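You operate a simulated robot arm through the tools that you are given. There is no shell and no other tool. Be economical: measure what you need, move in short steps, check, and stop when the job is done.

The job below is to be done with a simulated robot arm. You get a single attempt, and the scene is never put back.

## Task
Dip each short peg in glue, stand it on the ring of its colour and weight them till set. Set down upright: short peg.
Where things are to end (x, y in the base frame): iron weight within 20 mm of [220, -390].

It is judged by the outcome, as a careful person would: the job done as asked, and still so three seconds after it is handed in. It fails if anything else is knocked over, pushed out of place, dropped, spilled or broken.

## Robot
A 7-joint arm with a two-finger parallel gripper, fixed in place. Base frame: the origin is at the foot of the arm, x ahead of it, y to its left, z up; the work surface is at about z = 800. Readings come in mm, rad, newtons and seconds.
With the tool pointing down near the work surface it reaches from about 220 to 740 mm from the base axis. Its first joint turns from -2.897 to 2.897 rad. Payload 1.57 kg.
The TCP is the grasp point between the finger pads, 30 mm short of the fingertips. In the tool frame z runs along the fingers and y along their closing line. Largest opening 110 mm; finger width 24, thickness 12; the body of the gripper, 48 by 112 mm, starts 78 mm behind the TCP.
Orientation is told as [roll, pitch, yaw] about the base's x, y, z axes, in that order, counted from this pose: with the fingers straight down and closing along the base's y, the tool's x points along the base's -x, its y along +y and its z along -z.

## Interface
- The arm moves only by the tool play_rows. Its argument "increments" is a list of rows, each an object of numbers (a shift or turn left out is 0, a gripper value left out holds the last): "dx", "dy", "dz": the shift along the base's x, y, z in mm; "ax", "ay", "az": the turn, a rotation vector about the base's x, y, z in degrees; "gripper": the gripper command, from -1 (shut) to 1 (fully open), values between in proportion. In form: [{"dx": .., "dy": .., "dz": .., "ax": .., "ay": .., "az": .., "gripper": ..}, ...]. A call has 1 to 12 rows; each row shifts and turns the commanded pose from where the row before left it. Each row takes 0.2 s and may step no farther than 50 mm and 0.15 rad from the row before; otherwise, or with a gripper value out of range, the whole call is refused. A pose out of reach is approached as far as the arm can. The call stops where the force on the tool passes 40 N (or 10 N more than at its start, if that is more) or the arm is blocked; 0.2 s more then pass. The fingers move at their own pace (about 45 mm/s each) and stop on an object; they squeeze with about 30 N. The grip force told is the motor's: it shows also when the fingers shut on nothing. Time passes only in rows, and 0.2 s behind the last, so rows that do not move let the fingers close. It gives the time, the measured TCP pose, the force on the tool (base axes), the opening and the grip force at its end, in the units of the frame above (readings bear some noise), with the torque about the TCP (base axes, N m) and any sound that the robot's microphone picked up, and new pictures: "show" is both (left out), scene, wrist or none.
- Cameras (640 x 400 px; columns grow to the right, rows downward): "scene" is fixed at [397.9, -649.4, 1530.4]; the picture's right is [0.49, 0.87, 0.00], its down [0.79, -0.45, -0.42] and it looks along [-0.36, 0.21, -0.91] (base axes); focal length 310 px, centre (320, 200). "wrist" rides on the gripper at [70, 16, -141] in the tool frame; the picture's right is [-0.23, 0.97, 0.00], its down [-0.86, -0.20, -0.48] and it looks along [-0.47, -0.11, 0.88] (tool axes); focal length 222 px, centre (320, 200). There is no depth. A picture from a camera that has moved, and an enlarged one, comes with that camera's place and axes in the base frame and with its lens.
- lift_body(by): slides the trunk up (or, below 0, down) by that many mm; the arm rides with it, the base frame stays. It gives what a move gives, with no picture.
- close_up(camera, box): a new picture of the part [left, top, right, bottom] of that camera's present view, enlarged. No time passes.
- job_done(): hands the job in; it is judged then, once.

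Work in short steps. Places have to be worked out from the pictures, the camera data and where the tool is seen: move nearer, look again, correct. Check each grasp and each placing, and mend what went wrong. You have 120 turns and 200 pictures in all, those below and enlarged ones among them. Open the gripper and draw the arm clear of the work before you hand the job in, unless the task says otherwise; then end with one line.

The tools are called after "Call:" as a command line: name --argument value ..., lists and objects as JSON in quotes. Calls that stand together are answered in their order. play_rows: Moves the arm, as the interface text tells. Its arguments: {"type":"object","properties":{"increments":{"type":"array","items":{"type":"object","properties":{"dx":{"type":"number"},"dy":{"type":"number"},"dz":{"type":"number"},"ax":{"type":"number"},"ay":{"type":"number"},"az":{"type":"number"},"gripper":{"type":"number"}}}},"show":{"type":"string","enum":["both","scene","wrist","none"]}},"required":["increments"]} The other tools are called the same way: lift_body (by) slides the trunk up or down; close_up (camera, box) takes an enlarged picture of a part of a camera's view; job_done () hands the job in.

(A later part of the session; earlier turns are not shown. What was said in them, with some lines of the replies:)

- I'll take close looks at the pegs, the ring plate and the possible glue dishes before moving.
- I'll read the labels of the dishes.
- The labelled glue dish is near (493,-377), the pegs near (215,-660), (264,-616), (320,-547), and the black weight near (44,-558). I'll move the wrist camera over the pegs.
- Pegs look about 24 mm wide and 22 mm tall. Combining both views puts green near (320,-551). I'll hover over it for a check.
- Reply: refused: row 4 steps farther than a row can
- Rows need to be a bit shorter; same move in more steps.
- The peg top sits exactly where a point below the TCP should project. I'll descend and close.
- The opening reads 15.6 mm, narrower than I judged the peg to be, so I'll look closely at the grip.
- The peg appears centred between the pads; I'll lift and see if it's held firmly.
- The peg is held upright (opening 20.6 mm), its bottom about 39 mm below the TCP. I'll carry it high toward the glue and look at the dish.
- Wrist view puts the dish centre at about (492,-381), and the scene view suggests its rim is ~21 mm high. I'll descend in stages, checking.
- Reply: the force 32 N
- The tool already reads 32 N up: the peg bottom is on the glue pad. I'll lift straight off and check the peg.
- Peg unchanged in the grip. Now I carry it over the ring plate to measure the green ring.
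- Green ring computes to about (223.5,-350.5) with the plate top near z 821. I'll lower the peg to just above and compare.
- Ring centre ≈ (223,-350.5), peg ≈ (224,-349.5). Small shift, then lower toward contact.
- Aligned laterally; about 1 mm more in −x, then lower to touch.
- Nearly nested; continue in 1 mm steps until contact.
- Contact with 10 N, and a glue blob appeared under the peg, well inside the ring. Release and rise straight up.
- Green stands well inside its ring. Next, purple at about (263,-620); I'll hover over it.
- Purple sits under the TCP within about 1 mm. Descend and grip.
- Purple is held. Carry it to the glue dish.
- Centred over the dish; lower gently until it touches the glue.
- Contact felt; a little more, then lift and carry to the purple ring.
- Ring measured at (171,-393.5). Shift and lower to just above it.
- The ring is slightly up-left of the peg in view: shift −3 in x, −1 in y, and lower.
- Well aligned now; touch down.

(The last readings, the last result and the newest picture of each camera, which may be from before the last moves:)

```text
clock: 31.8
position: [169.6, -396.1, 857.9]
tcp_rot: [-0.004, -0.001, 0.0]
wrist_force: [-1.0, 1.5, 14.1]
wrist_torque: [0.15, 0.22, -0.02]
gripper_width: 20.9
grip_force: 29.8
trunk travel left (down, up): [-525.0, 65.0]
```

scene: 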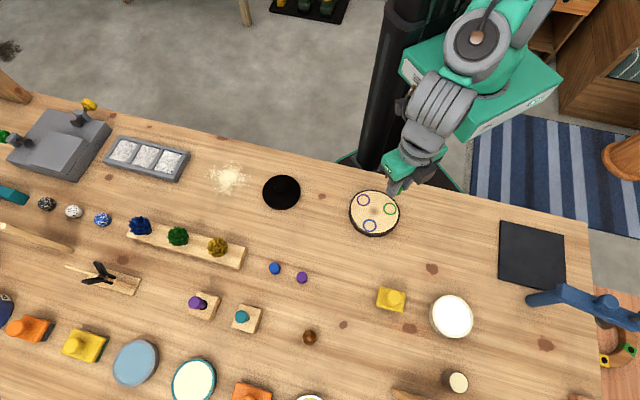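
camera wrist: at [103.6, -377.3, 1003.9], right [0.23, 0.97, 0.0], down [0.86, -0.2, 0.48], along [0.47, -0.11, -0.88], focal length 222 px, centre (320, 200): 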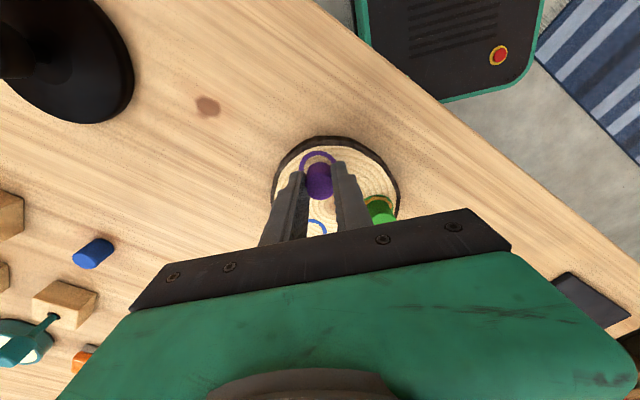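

Contact (14 N). Release and rise.

Call:
play_rows --increments '[{"gripper": -0.25}, {"gripper": -0.25}, {}, {}, {"dz": 20}, {"dz": 30}, {"dz": 40}, {}]' --show "wrist"

Call:
close_up --camera "wrist" --box '[240, 100, 400, 220]'

```text
clock: 33.6
position: [167.6, -393.9, 945.5]
tcp_rot: [0.0, 0.0, -0.001]
wrist_force: [0.6, -0.8, -0.4]
wrist_torque: [-0.01, -0.05, 0.01]
gripper_width: 41.2
grip_force: 0.1
trunk travel left (down, up): [-525.0, 65.0]
camera wrist: at [99.8, -378.9, 1086.0], right [0.23, 0.97, 0.0], down [0.86, -0.2, 0.48], along [0.47, -0.11, -0.88], focal length 222 px, centre (320, 200)
```

wrist: 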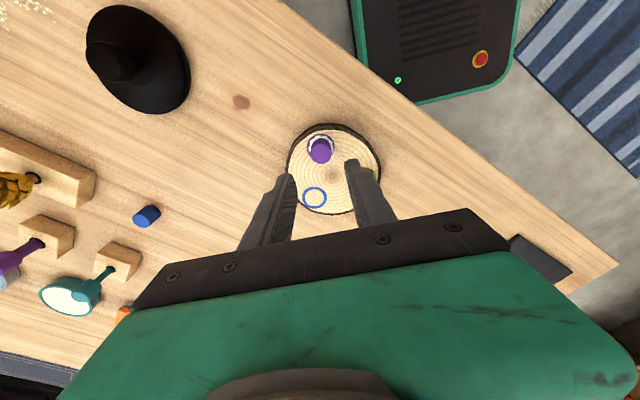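

```text
3.33 times, centred on (320, 160) of wrist
camera zoom: at [99.8, -378.9, 1086.0], right [0.23, 0.97, 0.0], down [0.86, -0.2, 0.48], along [0.47, -0.11, -0.88], focal length 740 px, centre (320, 333)
```

zoom: 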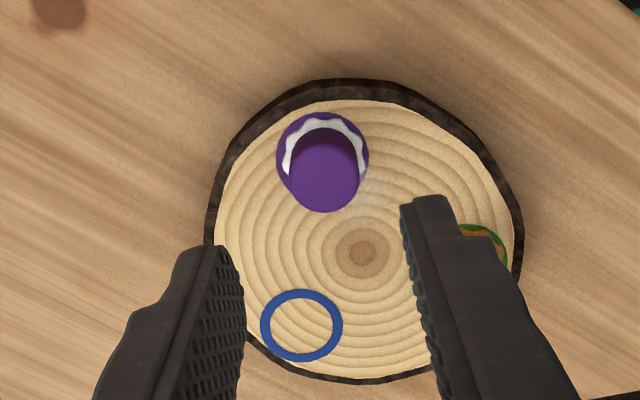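

Purple set. Now to the blue peg.

Call:
play_rows --increments '[{"dx": 8, "dy": -45, "gripper": 0.1}, {"dx": 8, "dy": -45}, {"dx": 8, "dy": -45}, {"dx": 8, "dy": -45}, {"dx": 7, "dy": -45}, {"dx": 7, "dy": -45, "dz": -15}, {"dz": -30}, {}]' --show "wrist"

Call:
close_up --camera "wrist" --box '[260, 110, 380, 210]'

```text
clock: 35.4
position: [218.6, -665.4, 901.5]
tcp_rot: [-0.001, 0.0, 0.0]
wrist_force: [-0.4, -0.3, -0.8]
wrist_torque: [0.0, -0.02, -0.03]
gripper_width: 60.3
grip_force: 0.0
trunk travel left (down, up): [-525.0, 65.0]
camera wrist: at [148.8, -649.2, 1042.0], right [0.23, 0.97, 0.0], down [0.86, -0.2, 0.48], along [0.47, -0.11, -0.88], focal length 222 px, centre (320, 200)
```

wrist: 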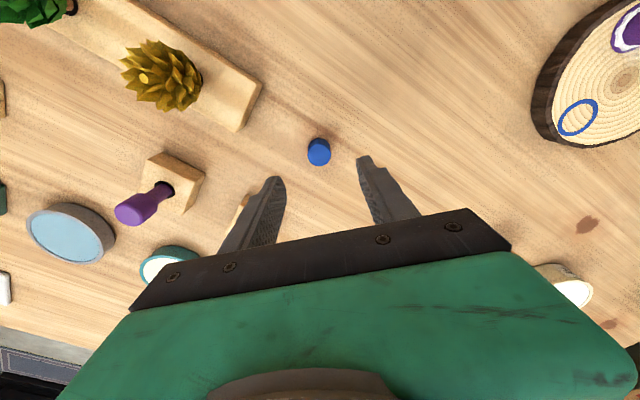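

```text
4.00 times, centred on (320, 160) of wrist
camera zoom: at [148.8, -649.2, 1042.0], right [0.23, 0.97, 0.0], down [0.86, -0.2, 0.48], along [0.47, -0.11, -0.88], focal length 888 px, centre (320, 360)
```

zoom: 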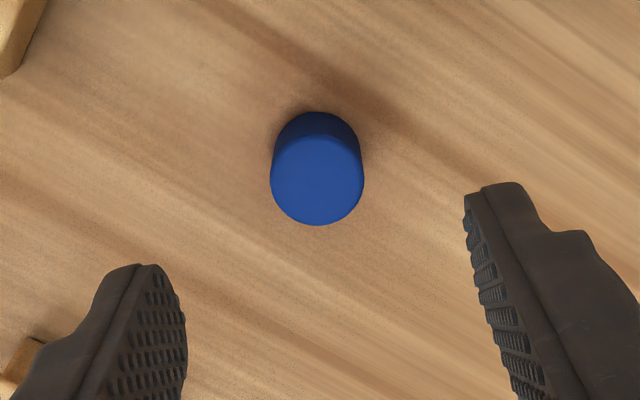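

Blue is about 5 mm toward −x from under the TCP. Correct, descend, grip, lift.

Call:
play_rows --increments '[{"dx": -5, "dy": 0.7, "dz": -20}, {"dz": -25}, {"dz": -17}, {"gripper": -1}, {"gripper": -1}, {}, {}, {}, {"dz": 30}, {"dz": 40}, {"dz": 40}, {}]' --show "wrist"

Call:
close_up --camera "wrist" --box '[270, 130, 370, 210]'

```text
clock: 38.0
position: [211.6, -664.3, 949.9]
tcp_rot: [0.0, 0.0, 0.0]
wrist_force: [-0.3, -0.5, 0.3]
wrist_torque: [-0.02, 0.0, 0.0]
gripper_width: 20.5
grip_force: 29.9
trunk travel left (down, up): [-525.0, 65.0]
camera wrist: at [141.6, -648.4, 1090.8], right [0.23, 0.97, 0.0], down [0.86, -0.2, 0.48], along [0.47, -0.11, -0.88], focal length 222 px, centre (320, 200)
```

wrist: 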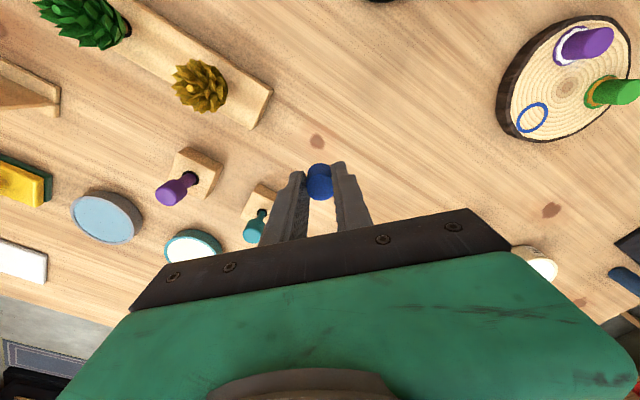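

```text
5.00 times, centred on (320, 170) of wrist
camera zoom: at [141.6, -648.4, 1090.8], right [0.23, 0.97, 0.0], down [0.86, -0.2, 0.48], along [0.47, -0.11, -0.88], focal length 1111 px, centre (320, 350)
```

zoom: 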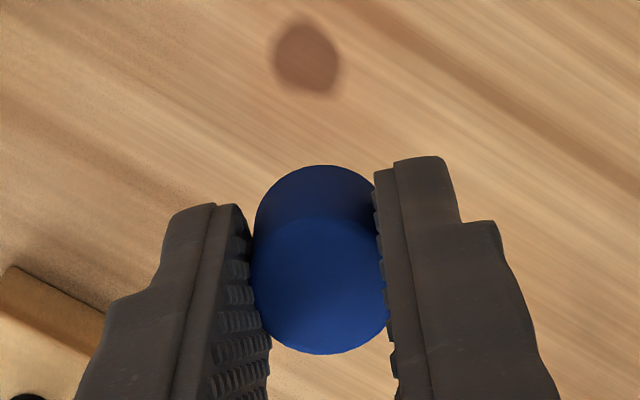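

Blue held. To the glue dish.

Call:
play_rows --increments '[{"dx": 31, "dy": 31.4}, {"dx": 31, "dy": 31.4}, {"dx": 31, "dy": 31.4}, {"dx": 31, "dy": 31.4}, {"dx": 31, "dy": 31.4}, {"dx": 31, "dy": 31.4}, {"dx": 31, "dy": 31.4}, {"dx": 31, "dy": 31.4}, {"dx": 31, "dy": 31.4}, {"dz": -35}, {"dz": -34}, {}]' --show "wrist"

```text
clock: 40.6
position: [490.1, -380.6, 881.1]
tcp_rot: [0.001, 0.0, 0.001]
wrist_force: [-0.4, 1.2, -0.2]
wrist_torque: [0.01, -0.03, -0.01]
gripper_width: 20.6
grip_force: 29.6
trunk travel left (down, up): [-525.0, 65.0]
camera wrist: at [420.3, -364.9, 1020.7], right [0.23, 0.97, 0.0], down [0.86, -0.2, 0.48], along [0.47, -0.11, -0.88], focal length 222 px, centre (320, 200)
```

wrist: 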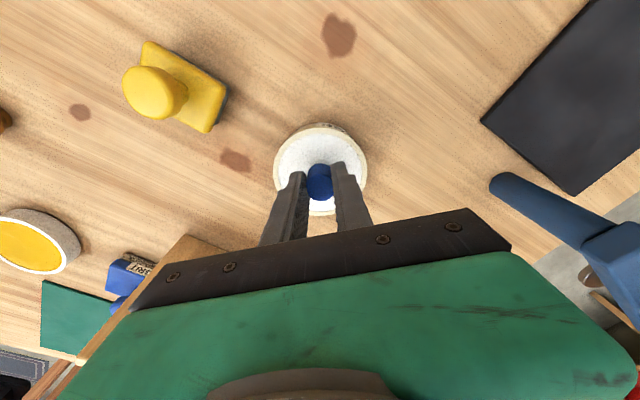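

Over the dish; dip.

Call:
play_rows --increments '[{"dz": -6}, {"dz": -3}, {"dz": -2}, {"dz": -1}, {"dz": -1}, {}]' --show "none"

```text
clock: 42.0
position: [489.5, -381.6, 870.0]
tcp_rot: [-0.005, -0.006, 0.0]
wrist_force: [2.6, -0.5, 31.9]
wrist_torque: [0.0, -0.14, 0.01]
gripper_width: 21.3
grip_force: 29.8
trunk travel left (down, up): [-525.0, 65.0]
```

Firm contact with glue. Lift and carry to the blue ring.

Call:
play_rows --increments '[{"dz": 10}, {"dz": 35}, {"dz": 36}, {"dx": -42.6, "dy": -6.1}, {"dx": -42.6, "dy": -6.1}, {"dx": -42.6, "dy": -6.1}, {"dx": -42.6, "dy": -6.1}, {"dx": -42.6, "dy": -6.1}, {"dx": -42.6, "dy": -6.1}, {}]' --show "wrist"

Call:
close_up --camera "wrist" --box '[240, 80, 400, 200]'

```text
clock: 44.2
position: [234.8, -416.1, 950.2]
tcp_rot: [-0.001, -0.001, 0.001]
wrist_force: [0.3, 0.8, 0.7]
wrist_torque: [-0.01, -0.03, 0.0]
gripper_width: 20.9
grip_force: 30.0
trunk travel left (down, up): [-525.0, 65.0]
camera wrist: at [165.9, -400.6, 1090.2], right [0.23, 0.97, 0.0], down [0.86, -0.2, 0.48], along [0.47, -0.11, -0.88], focal length 222 px, centre (320, 200)
```

wrist: 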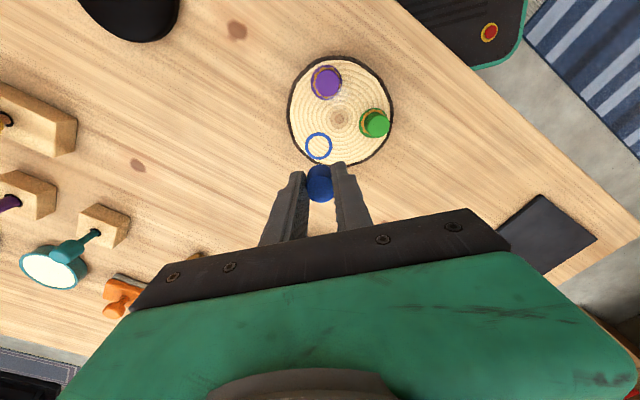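

```text
3.33 times, centred on (320, 140) of wrist
camera zoom: at [165.9, -400.6, 1090.2], right [0.23, 0.97, 0.0], down [0.86, -0.2, 0.48], along [0.47, -0.11, -0.88], focal length 740 px, centre (320, 400)
```

zoom: 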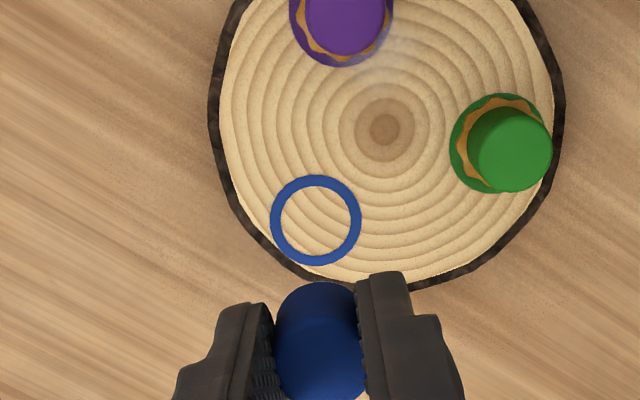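

Ring near (235,-418). Shift and lower to just above.

Call:
play_rows --increments '[{"dx": -0.8, "dy": -2.2, "dz": -30}, {"dz": -30}, {"dz": -18}, {"dz": -9}, {}]' --show "none"

Call:
close_up --camera "wrist" --box '[270, 130, 370, 210]'

```text
clock: 45.4
position: [234.4, -418.7, 860.6]
tcp_rot: [0.0, -0.001, 0.0]
wrist_force: [0.1, 0.8, 0.0]
wrist_torque: [-0.01, 0.03, 0.0]
gripper_width: 20.7
grip_force: 30.1
trunk travel left (down, up): [-525.0, 65.0]
```

```text
5.00 times, centred on (320, 170) of wrist
camera zoom: at [165.4, -403.8, 1001.0], right [0.23, 0.97, 0.0], down [0.86, -0.2, 0.48], along [0.47, -0.11, -0.88], focal length 1111 px, centre (320, 350)
```

zoom: 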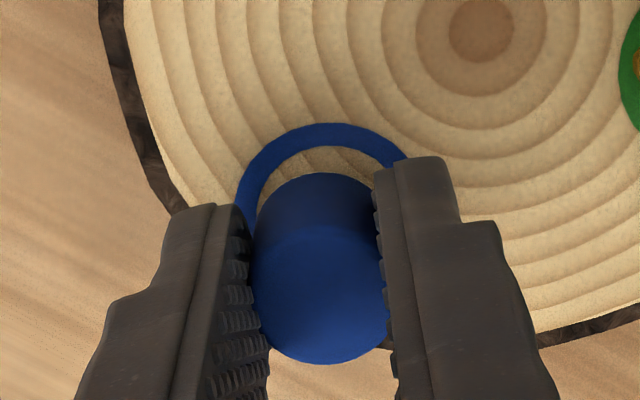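

Small correction, then lower to touch.

Call:
play_rows --increments '[{"dx": -2.2, "dy": 1.8, "dz": -1}, {"dz": -1}, {}]' --show "none"

Call:
close_up --camera "wrist" --box '[270, 130, 370, 210]'

```text
clock: 46.2
position: [232.2, -417.7, 859.6]
tcp_rot: [0.0, 0.0, 0.0]
wrist_force: [-0.2, -0.1, -0.3]
wrist_torque: [0.01, 0.0, -0.01]
gripper_width: 20.5
grip_force: 29.7
trunk travel left (down, up): [-525.0, 65.0]
```

```text
5.00 times, centred on (320, 170) of wrist
camera zoom: at [162.9, -402.7, 1000.0], right [0.23, 0.97, 0.0], down [0.86, -0.2, 0.48], along [0.47, -0.11, -0.88], focal length 1111 px, centre (320, 350)
```

zoom: 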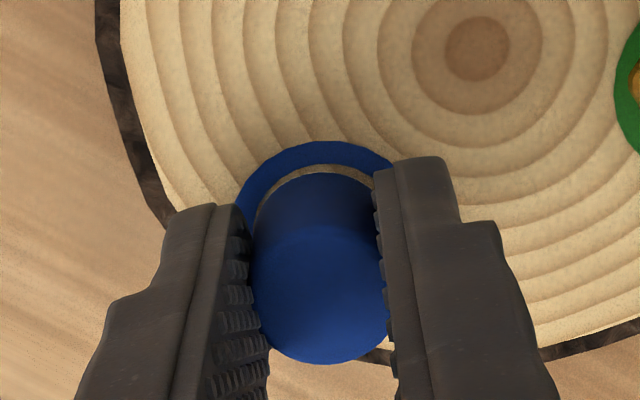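

Aligned; touch down.

Call:
play_rows --increments '[{"dz": -1}, {"dz": -1}, {}]' --show "none"

```text
clock: 47.0
position: [230.9, -418.2, 857.0]
tcp_rot: [-0.001, 0.001, -0.001]
wrist_force: [0.4, 0.6, -0.2]
wrist_torque: [0.0, -0.03, 0.0]
gripper_width: 20.8
grip_force: 30.0
trunk travel left (down, up): [-525.0, 65.0]
```

Call:
play_rows --increments '[{"dz": -1}, {"dz": -1}, {}]' --show "none"

Call:
close_up --camera "wrist" --box '[270, 130, 370, 210]'

```text
clock: 47.8
position: [232.0, -418.1, 855.9]
tcp_rot: [-0.001, -0.003, -0.001]
wrist_force: [-0.1, -0.2, 10.8]
wrist_torque: [0.02, -0.03, -0.01]
gripper_width: 20.8
grip_force: 29.8
trunk travel left (down, up): [-525.0, 65.0]
```

```text
5.00 times, centred on (320, 170) of wrist
camera zoom: at [161.9, -403.0, 996.7], right [0.23, 0.97, 0.0], down [0.85, -0.2, 0.48], along [0.47, -0.11, -0.88], focal length 1111 px, centre (320, 350)
```

zoom: 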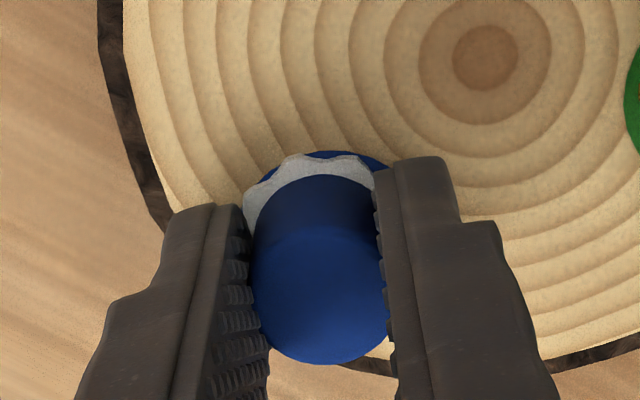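

Set down with glue showing. Release and rise.

Call:
play_rows --increments '[{"gripper": -0.25}, {"gripper": -0.25}, {}, {}, {"dz": 20}, {"dz": 30}, {"dz": 40}, {"dz": 40}, {}]' --show "both"

Call:
close_up --camera "wrist" --box '[240, 60, 420, 200]'

```text
clock: 49.8
position: [230.1, -418.3, 983.6]
tcp_rot: [0.0, 0.0, 0.0]
wrist_force: [0.3, 0.7, 0.6]
wrist_torque: [-0.01, -0.01, -0.04]
gripper_width: 41.5
grip_force: 0.1
trunk travel left (down, up): [-525.0, 65.0]
camera wrist: at [160.9, -402.7, 1124.3], right [0.23, 0.97, 0.0], down [0.86, -0.2, 0.48], along [0.47, -0.11, -0.88], focal length 222 px, centre (320, 200)
```

scene: 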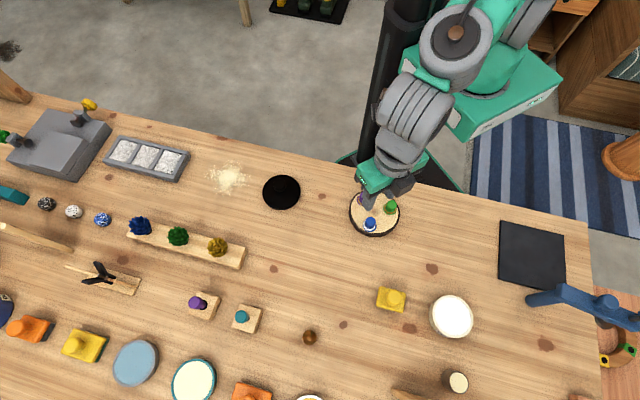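
wrist: 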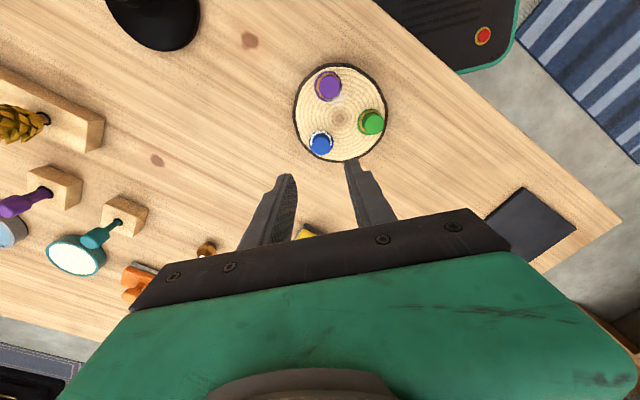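

```text
2.86 times, centred on (330, 130) of wrist
camera zoom: at [160.9, -402.7, 1124.3], right [0.23, 0.97, 0.0], down [0.86, -0.2, 0.48], along [0.47, -0.11, -0.88], focal length 635 px, centre (291, 400)
```

zoom: 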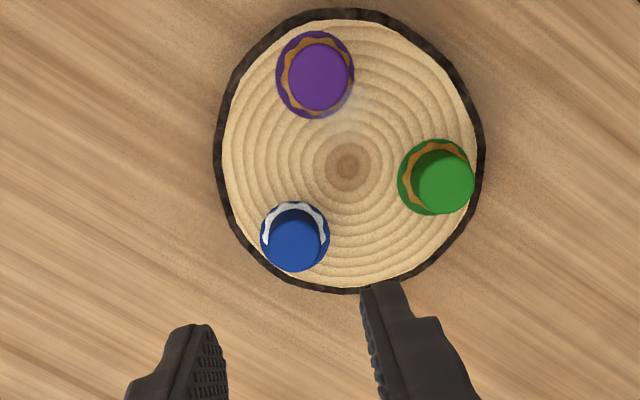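

All three pegs stand in their rings. Now look at the weight.

Call:
play_rows --increments '[{"dx": -40, "dy": -19, "dz": 10, "gripper": 0.3}, {"dx": -40, "dy": -19}, {"dx": -40, "dy": -19}, {"dx": -40, "dy": -19}, {"dx": -40, "dy": -19}, {"dx": -25, "dy": -19}, {}, {}]' --show "wrist"

Call:
close_up --camera "wrist" --box '[240, 80, 400, 220]'

Call:
close_up --camera "scene" --box '[250, 165, 310, 215]'

```text
clock: 51.6
position: [4.7, -534.3, 994.9]
tcp_rot: [-0.002, 0.0, -0.001]
wrist_force: [-0.3, -0.8, 0.7]
wrist_torque: [0.01, 0.01, 0.03]
gripper_width: 71.1
grip_force: 0.0
trunk travel left (down, up): [-525.0, 65.0]
camera wrist: at [-64.5, -517.5, 1135.7], right [0.23, 0.97, 0.0], down [0.86, -0.2, 0.48], along [0.47, -0.11, -0.88], focal length 222 px, centre (320, 200)
```

wrist: 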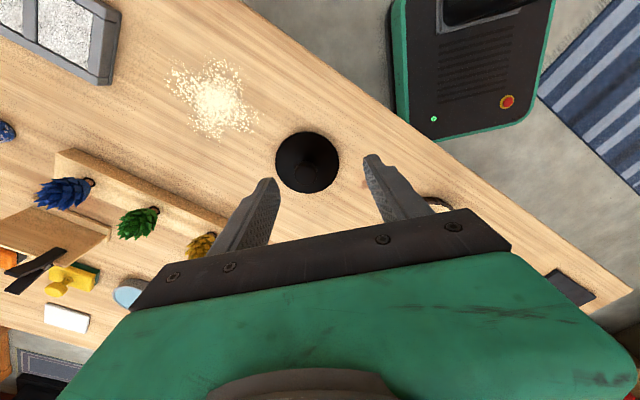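

```text
2.86 times, centred on (320, 150) of wrist
camera zoom: at [-64.5, -517.5, 1135.7], right [0.23, 0.97, 0.0], down [0.86, -0.2, 0.48], along [0.47, -0.11, -0.88], focal length 635 px, centre (320, 343)
```

zoom: 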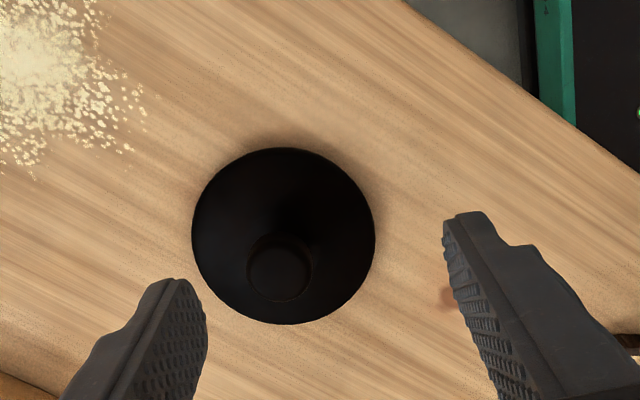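

```text
8.00 times, centred on (280, 190) of scene
camera zoom: at [397.9, -649.4, 1530.4], right [0.49, 0.87, 0.0], down [0.79, -0.45, -0.42], along [-0.36, 0.21, -0.91], focal length 2482 px, centre (640, 280)
```

zoom: 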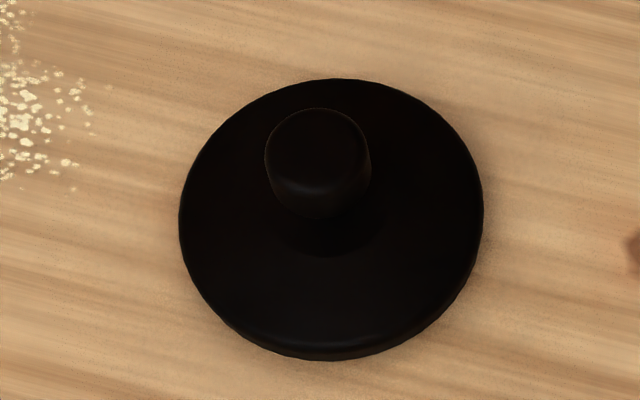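

Weight centre ≈ (42.5,-562.5), knob top ≈ z 858, ~29 mm wide. Hover above it for a closer look.

Call:
play_rows --increments '[{"dx": 19, "dy": -14, "dz": -25}, {"dx": 19, "dy": -14, "dz": -25}, {"dz": -20}, {}]' --show "wrist"

Call:
close_up --camera "wrist" --box '[250, 90, 390, 210]'

```text
clock: 52.6
position: [43.3, -561.7, 926.0]
tcp_rot: [0.001, 0.001, 0.0]
wrist_force: [-0.5, -0.2, 0.0]
wrist_torque: [-0.03, -0.01, 0.03]
gripper_width: 71.4
grip_force: 0.1
trunk travel left (down, up): [-525.0, 65.0]
camera wrist: at [-26.2, -545.6, 1066.3], right [0.23, 0.97, 0.0], down [0.86, -0.2, 0.48], along [0.47, -0.11, -0.88], focal length 222 px, centre (320, 200)
```

wrist: 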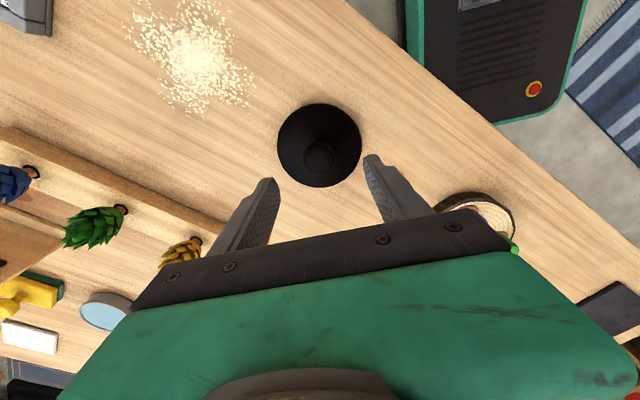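

```text
3.33 times, centred on (320, 150) of wrist
camera zoom: at [-26.2, -545.6, 1066.3], right [0.23, 0.97, 0.0], down [0.86, -0.2, 0.48], along [0.47, -0.11, -0.88], focal length 740 px, centre (320, 367)
```

zoom: 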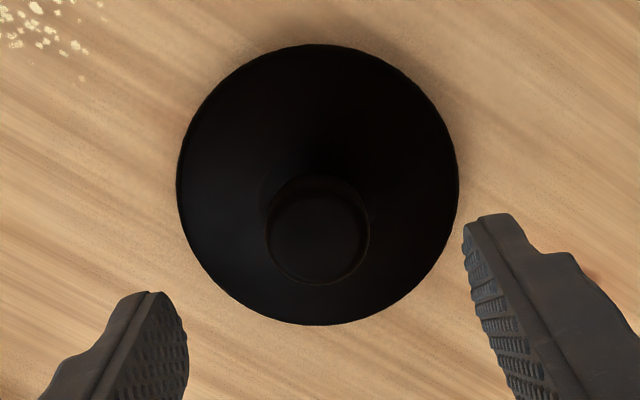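

Aligned within ~2 mm. Descend so the tips straddle the knob, then close.

Call:
play_rows --increments '[{"dx": -1.5, "dy": -0.7, "dz": -25}, {"dz": -20}, {"dz": -15}, {}]' --show "wrist"

Call:
close_up --camera "wrist" --box '[250, 90, 390, 210]'

Call:
close_up --camera "scene" --box '[250, 145, 330, 215]'

```text
clock: 53.6
position: [39.9, -562.2, 864.8]
tcp_rot: [-0.001, 0.0, -0.001]
wrist_force: [-0.3, 0.3, 0.5]
wrist_torque: [0.0, 0.0, 0.0]
gripper_width: 71.5
grip_force: 0.0
trunk travel left (down, up): [-525.0, 65.0]
camera wrist: at [-28.4, -546.1, 1004.8], right [0.23, 0.97, 0.0], down [0.86, -0.2, 0.48], along [0.47, -0.11, -0.88], focal length 222 px, centre (320, 200)
```

wrist: 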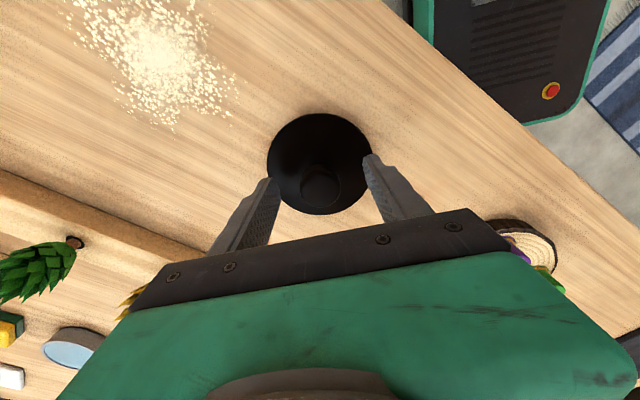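

```text
3.33 times, centred on (320, 150) of wrist
camera zoom: at [-28.4, -546.1, 1004.8], right [0.23, 0.97, 0.0], down [0.86, -0.2, 0.48], along [0.47, -0.11, -0.88], focal length 740 px, centre (320, 367)
```

zoom: 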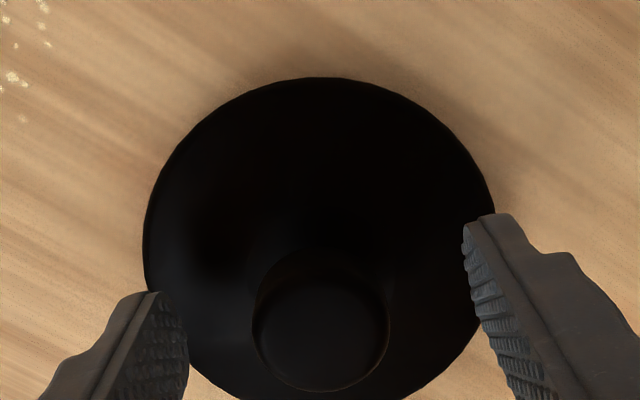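

```text
5.71 times, centred on (290, 180) of scene
camera zoom: at [397.9, -649.4, 1530.4], right [0.49, 0.87, 0.0], down [0.79, -0.45, -0.42], along [-0.36, 0.21, -0.91], focal length 1773 px, centre (491, 314)
```

zoom: 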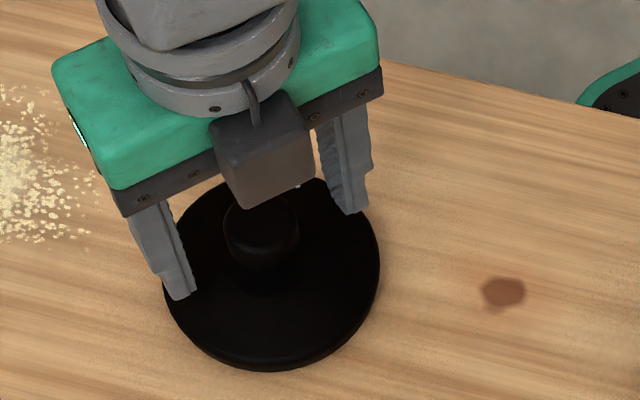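

Fingers straddle the knob with clearance. Lower 3 mm and close.

Call:
play_rows --increments '[{"dz": -3}, {"gripper": -1}, {"gripper": -1}, {}, {}, {}, {}]' --show "none"

Call:
close_up --camera "wrist" --box '[250, 90, 390, 210]'

```text
clock: 55.2
position: [40.7, -561.6, 861.1]
tcp_rot: [0.0, 0.0, 0.0]
wrist_force: [-0.1, -4.7, 0.2]
wrist_torque: [-0.18, 0.04, 0.02]
gripper_width: 31.6
grip_force: 30.5
trunk travel left (down, up): [-525.0, 65.0]
```

```text
3.33 times, centred on (320, 150) of wrist
camera zoom: at [-28.0, -546.1, 1001.9], right [0.23, 0.97, 0.0], down [0.86, -0.2, 0.48], along [0.47, -0.11, -0.88], focal length 740 px, centre (320, 367)
```

zoom: 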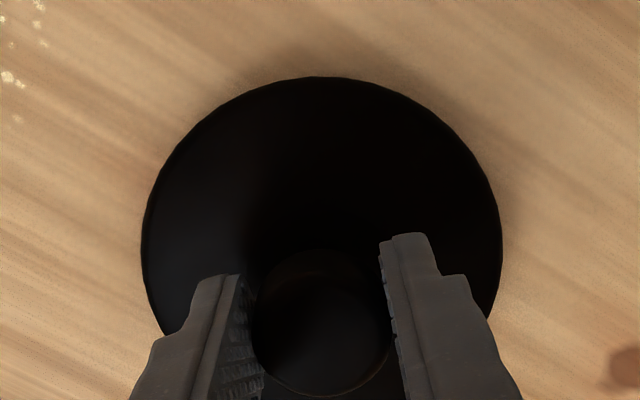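

Gripped at 31.6 mm. Lift slowly and check.

Call:
play_rows --increments '[{"dz": 8}, {"dz": 12}, {"dz": 20}, {"dz": 20}, {}]' --show "both"

Call:
close_up --camera "wrist" --box '[250, 90, 390, 210]'

```text
clock: 56.4
position: [41.5, -561.4, 919.8]
tcp_rot: [0.002, -0.001, 0.0]
wrist_force: [0.7, 0.0, -11.6]
wrist_torque: [-0.03, 0.01, -0.01]
gripper_width: 31.5
grip_force: 29.8
trunk travel left (down, up): [-525.0, 65.0]
camera wrist: at [-27.7, -546.2, 1061.0], right [0.23, 0.97, 0.0], down [0.86, -0.2, 0.48], along [0.47, -0.11, -0.88], focal length 222 px, centre (320, 200)
```

scene: 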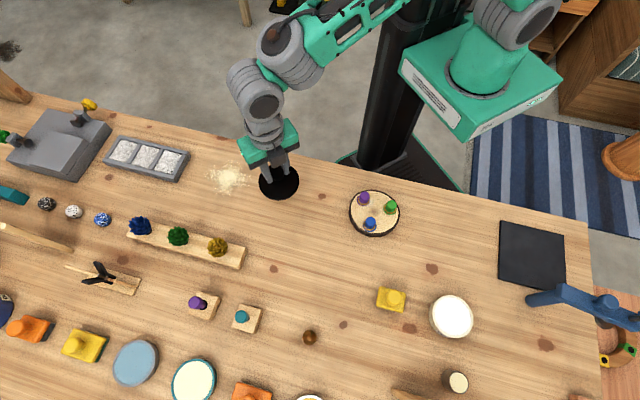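
wrist: 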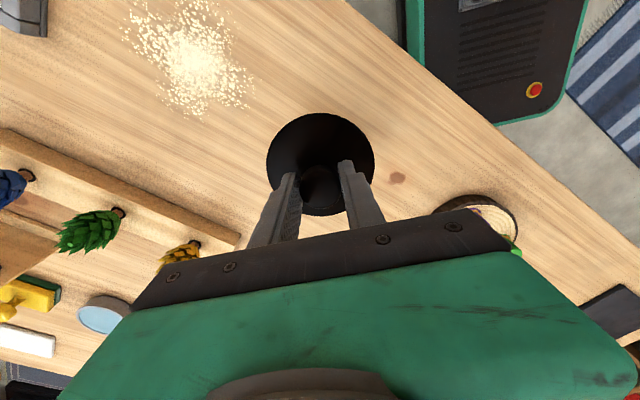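

```text
3.33 times, centred on (320, 150) of wrist
camera zoom: at [-27.7, -546.2, 1061.0], right [0.23, 0.97, 0.0], down [0.86, -0.2, 0.48], along [0.47, -0.11, -0.88], focal length 740 px, centre (320, 367)
```

zoom: 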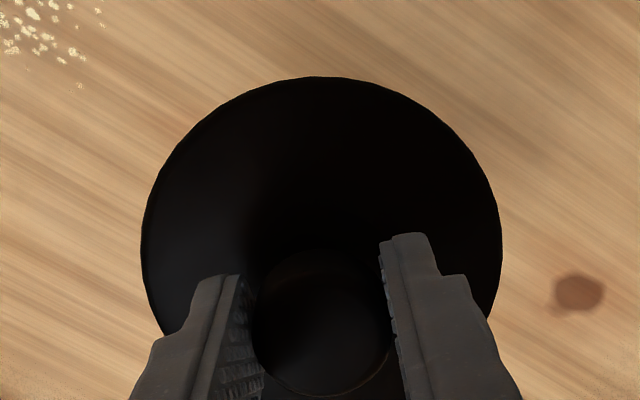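

Weight (~1.2 kg) is held level, its underside ~61 mm below the TCP. Raise and carry above the pegs.

Call:
play_rows --increments '[{"dz": 25}, {"dz": 25}, {"dx": 21.6, "dy": 21.6}, {"dx": 21.6, "dy": 21.6}, {"dx": 21.6, "dy": 21.6}, {"dx": 21.6, "dy": 21.6}, {"dx": 21.6, "dy": 21.6}, {"dx": 21.6, "dy": 21.6}, {"dx": 21.6, "dy": 21.6}, {"dx": 21.3, "dy": 21.6}, {}, {}]' --show "both"

Call:
close_up --camera "scene" --box '[320, 140, 440, 250]'

Call:
close_up --camera "wrist" --box '[240, 60, 400, 200]'

```text
clock: 59.0
position: [214.5, -389.9, 970.6]
tcp_rot: [0.0, -0.001, 0.0]
wrist_force: [0.0, 0.4, -12.1]
wrist_torque: [0.01, 0.01, -0.01]
gripper_width: 31.5
grip_force: 29.8
trunk travel left (down, up): [-525.0, 65.0]
camera wrist: at [145.5, -373.6, 1111.6], right [0.23, 0.97, 0.0], down [0.86, -0.2, 0.48], along [0.47, -0.11, -0.88], focal length 222 px, centre (320, 200)
```

scene: 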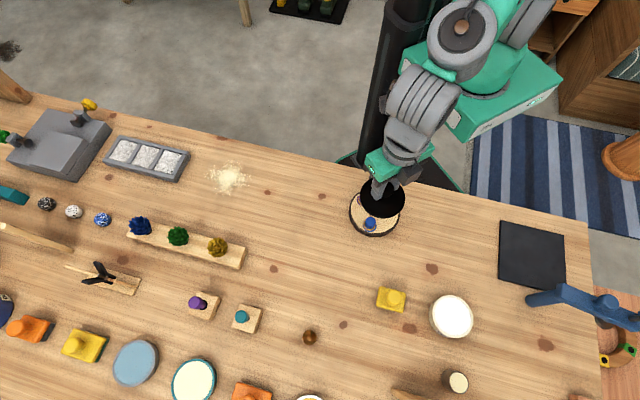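
wrist: 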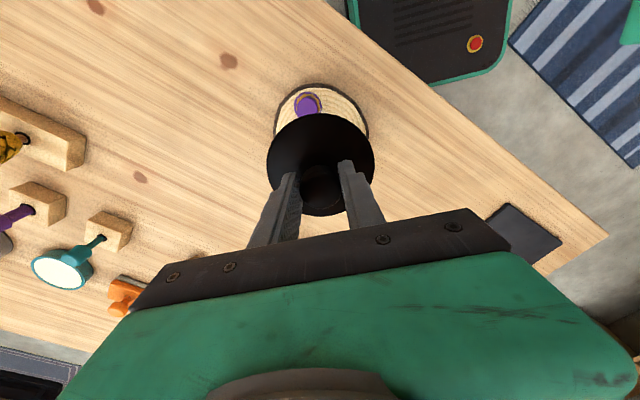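

```text
3.64 times, centred on (380, 195) of scene
camera zoom: at [397.9, -649.4, 1530.4], right [0.49, 0.87, 0.0], down [0.79, -0.45, -0.42], along [-0.36, 0.21, -0.91], focal length 1128 px, centre (102, 218)
```

zoom: 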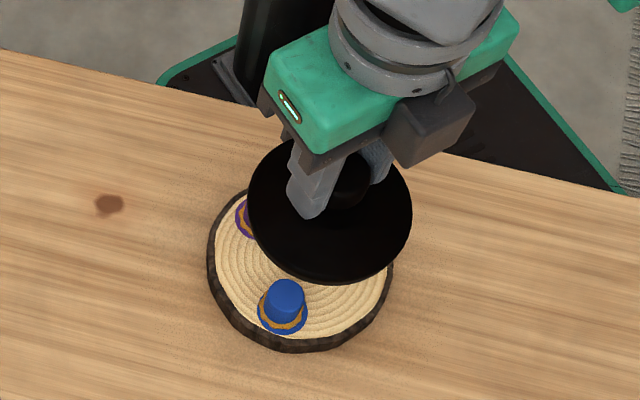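

```text
2.86 times, centred on (320, 130) of wrist
camera zoom: at [145.5, -373.6, 1111.6], right [0.23, 0.97, 0.0], down [0.86, -0.2, 0.48], along [0.47, -0.11, -0.88], focal length 635 px, centre (320, 400)
```

zoom: 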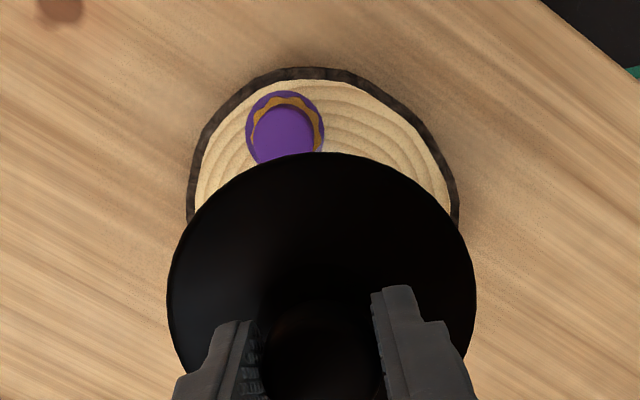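

Weight centre is ≈(212,-390), inside the peg triangle. Lower slowly.

Call:
play_rows --increments '[{"dz": -15}, {"dz": -15}, {"dz": -12}, {"dz": -6}, {}]' --show "wrist"

Call:
close_up --camera "scene" --box '[320, 140, 440, 250]'

```text
clock: 60.2
position: [214.2, -389.9, 921.8]
tcp_rot: [-0.001, -0.001, 0.001]
wrist_force: [0.2, 0.6, -11.2]
wrist_torque: [0.0, 0.03, 0.01]
gripper_width: 31.8
grip_force: 30.0
trunk travel left (down, up): [-525.0, 65.0]
camera wrist: at [146.1, -374.0, 1063.5], right [0.23, 0.97, 0.0], down [0.86, -0.2, 0.48], along [0.47, -0.11, -0.88], focal length 222 px, centre (320, 200)
```

wrist: 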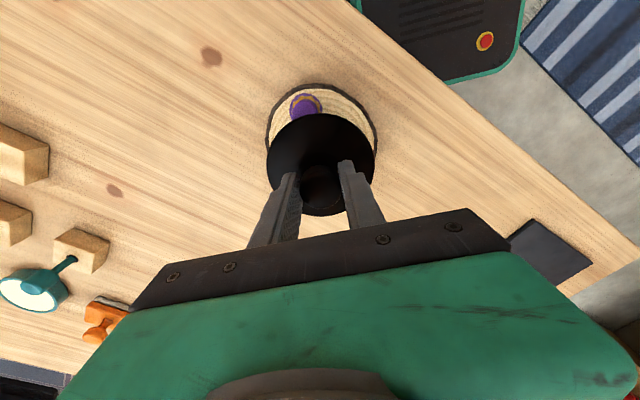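

```text
3.64 times, centred on (380, 195) of scene
camera zoom: at [397.9, -649.4, 1530.4], right [0.49, 0.87, 0.0], down [0.79, -0.45, -0.42], along [-0.36, 0.21, -0.91], focal length 1128 px, centre (102, 218)
```

zoom: 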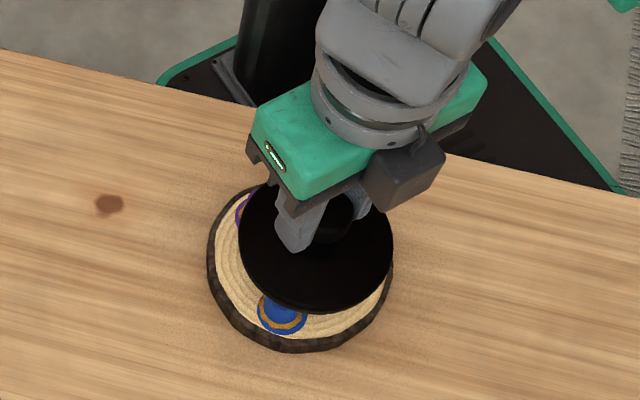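

Still centred; continue down in 2 mm steps until it rests.

Call:
play_rows --increments '[{"dz": -3}, {"dz": -2}, {"dz": -2}, {"dz": -2}, {"dz": -1.5}, {}]' --show "none"

```text
clock: 61.6
position: [214.5, -389.5, 911.8]
tcp_rot: [0.0, -0.001, 0.001]
wrist_force: [0.4, -0.6, -11.4]
wrist_torque: [0.0, 0.03, 0.03]
gripper_width: 31.6
grip_force: 30.1
trunk travel left (down, up): [-525.0, 65.0]
```

Call:
play_rows --increments '[{"dz": -1.5}, {"dz": -1.5}, {"dz": -1}, {}]' --show "none"

```text
clock: 62.6
position: [214.9, -388.7, 908.9]
tcp_rot: [0.002, 0.0, -0.001]
wrist_force: [-0.5, -0.2, -11.7]
wrist_torque: [-0.01, 0.03, -0.03]
gripper_width: 31.6
grip_force: 29.8
trunk travel left (down, up): [-525.0, 65.0]
```

Call:
play_rows --increments '[{"dz": -1}, {"dz": -1}, {"dz": -1}, {}]' --show "none"

```text
clock: 63.6
position: [214.9, -388.8, 906.6]
tcp_rot: [-0.001, 0.0, 0.0]
wrist_force: [-0.3, 1.3, -1.1]
wrist_torque: [0.14, 0.1, -0.02]
gripper_width: 31.9
grip_force: 30.4
trunk travel left (down, up): [-525.0, 65.0]
```

The pegs now carry nearly all the weight. Release slowly, settle, then check.

Call:
play_rows --increments '[{"dz": -0.5}, {"gripper": -0.3}, {"gripper": -0.2}, {"gripper": -0.1}, {"gripper": 0}, {"gripper": 0.1}, {}, {}]' --show "wrist"

Call:
close_up --camera "scene" --box '[320, 140, 440, 250]'

```text
clock: 65.4
position: [213.6, -388.4, 905.8]
tcp_rot: [-0.001, 0.0, 0.0]
wrist_force: [-1.6, 0.6, 0.3]
wrist_torque: [0.03, 0.0, -0.01]
gripper_width: 60.4
grip_force: 0.1
trunk travel left (down, up): [-525.0, 65.0]
camera wrist: at [146.1, -372.4, 1046.4], right [0.23, 0.97, 0.0], down [0.86, -0.2, 0.48], along [0.47, -0.11, -0.88], focal length 222 px, centre (320, 200)
```

wrist: 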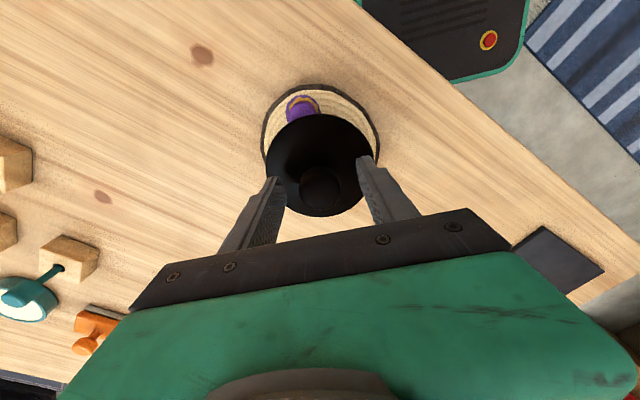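

```text
3.64 times, centred on (380, 195) of scene
camera zoom: at [397.9, -649.4, 1530.4], right [0.49, 0.87, 0.0], down [0.79, -0.45, -0.42], along [-0.36, 0.21, -0.91], focal length 1128 px, centre (102, 218)
```

zoom: 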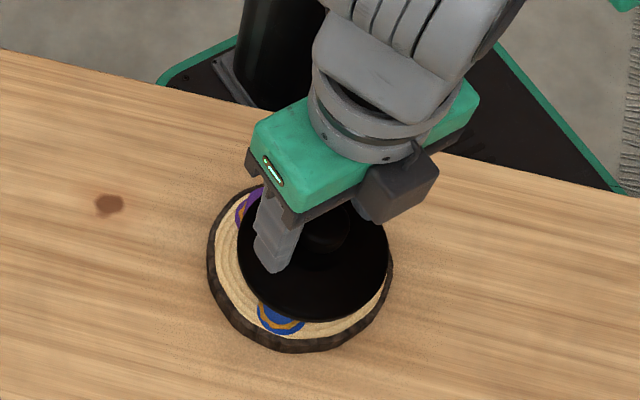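

The weight rests level on the pegs at ≈(214,-389). Rise straight up and clear.

Call:
play_rows --increments '[{"dz": 15, "gripper": 0.2}, {"dz": 25}, {"dz": 40}, {"dz": 40}, {"dz": 30, "dx": -25, "dy": 0}, {"dx": -40, "dy": 0}, {"dx": -30}, {}, {}, {}]' --show "both"

Call:
close_up --camera "scene" --box '[320, 140, 440, 250]'

Call:
close_up --camera "wrist" --box '[240, 80, 400, 220]'

```text
clock: 67.6
position: [119.2, -388.4, 1054.8]
tcp_rot: [0.001, -0.001, 0.0]
wrist_force: [0.4, 0.5, 0.6]
wrist_torque: [0.03, 0.0, -0.01]
gripper_width: 66.1
grip_force: 0.0
trunk travel left (down, up): [-525.0, 65.0]
camera wrist: at [49.6, -372.4, 1196.0], right [0.23, 0.97, 0.0], down [0.86, -0.2, 0.48], along [0.47, -0.11, -0.88], focal length 222 px, centre (320, 200)
```

scene: 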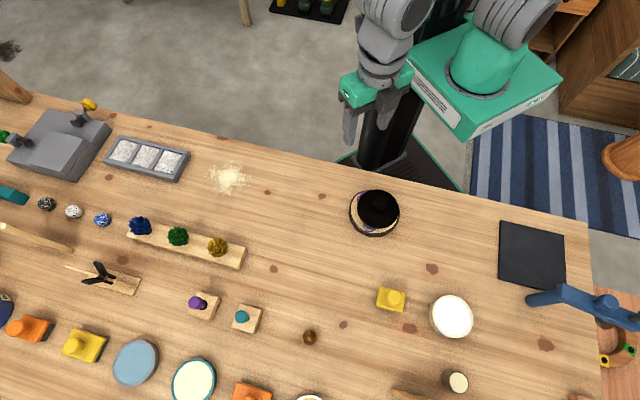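
wrist: 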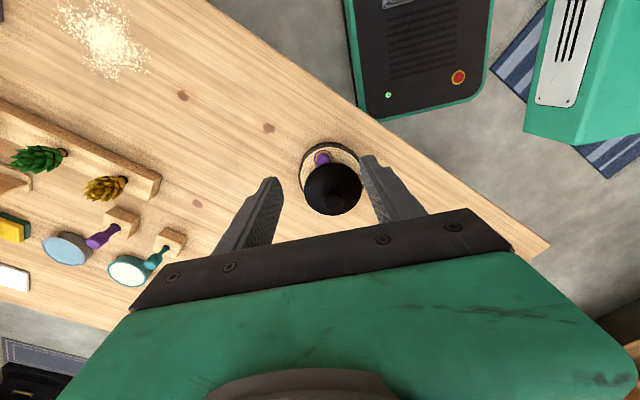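

```text
3.64 times, centred on (380, 195) of scene
camera zoom: at [397.9, -649.4, 1530.4], right [0.49, 0.87, 0.0], down [0.79, -0.45, -0.42], along [-0.36, 0.21, -0.91], focal length 1128 px, centre (102, 218)
```

zoom: 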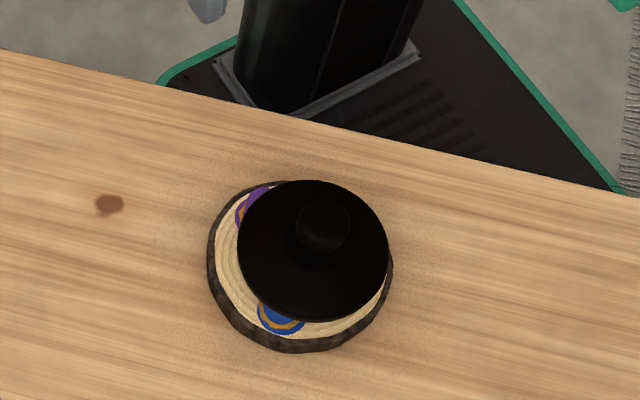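

```text
2.86 times, centred on (320, 150) of wrist
camera zoom: at [49.6, -372.4, 1196.0], right [0.23, 0.97, 0.0], down [0.86, -0.2, 0.48], along [0.47, -0.11, -0.88], focal length 635 px, centre (320, 343)
```

zoom: 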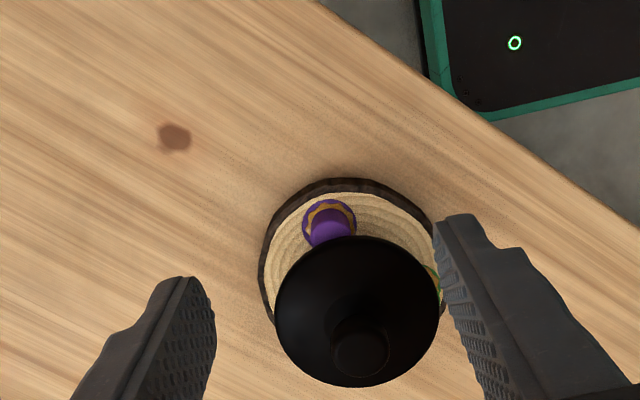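

The weight is steady on the three pegs. I'll open fully, wait a few seconds for the glue, and confirm nothing moves.

Call:
play_rows --increments '[{"dx": -30, "gripper": 1}, {}, {}, {}, {}, {}, {}, {}, {}, {}, {}, {}]' --show "none"

Call:
close_up --camera "scene" --box '[320, 140, 440, 250]'

```text
clock: 70.2
position: [89.4, -388.1, 1055.3]
tcp_rot: [0.0, 0.001, -0.002]
wrist_force: [0.4, 0.2, 0.3]
wrist_torque: [0.0, 0.01, 0.0]
gripper_width: 110.0
grip_force: 0.1
trunk travel left (down, up): [-525.0, 65.0]
```

```text
3.64 times, centred on (380, 195) of scene
camera zoom: at [397.9, -649.4, 1530.4], right [0.49, 0.87, 0.0], down [0.79, -0.45, -0.42], along [-0.36, 0.21, -0.91], focal length 1128 px, centre (102, 218)
```

zoom: 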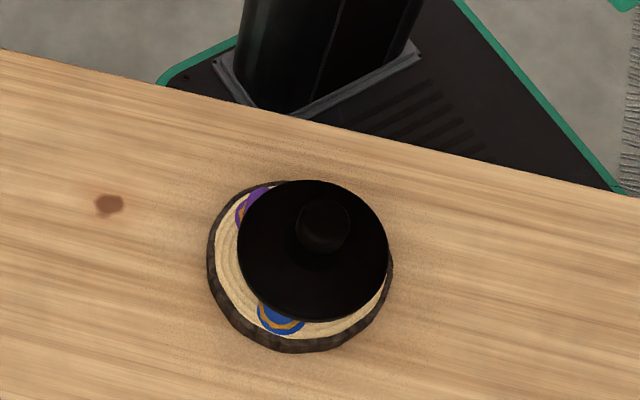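

Nothing has moved, and the arm is clear with the gripper open. Handing in.

Call:
job_done

```text
The job is handed in.
```

I dipped all three short pegs in the glue, stood each one upright on the ring of its colour, and set the iron weight level on top of them at about (214, -389), within 20 mm of the target.
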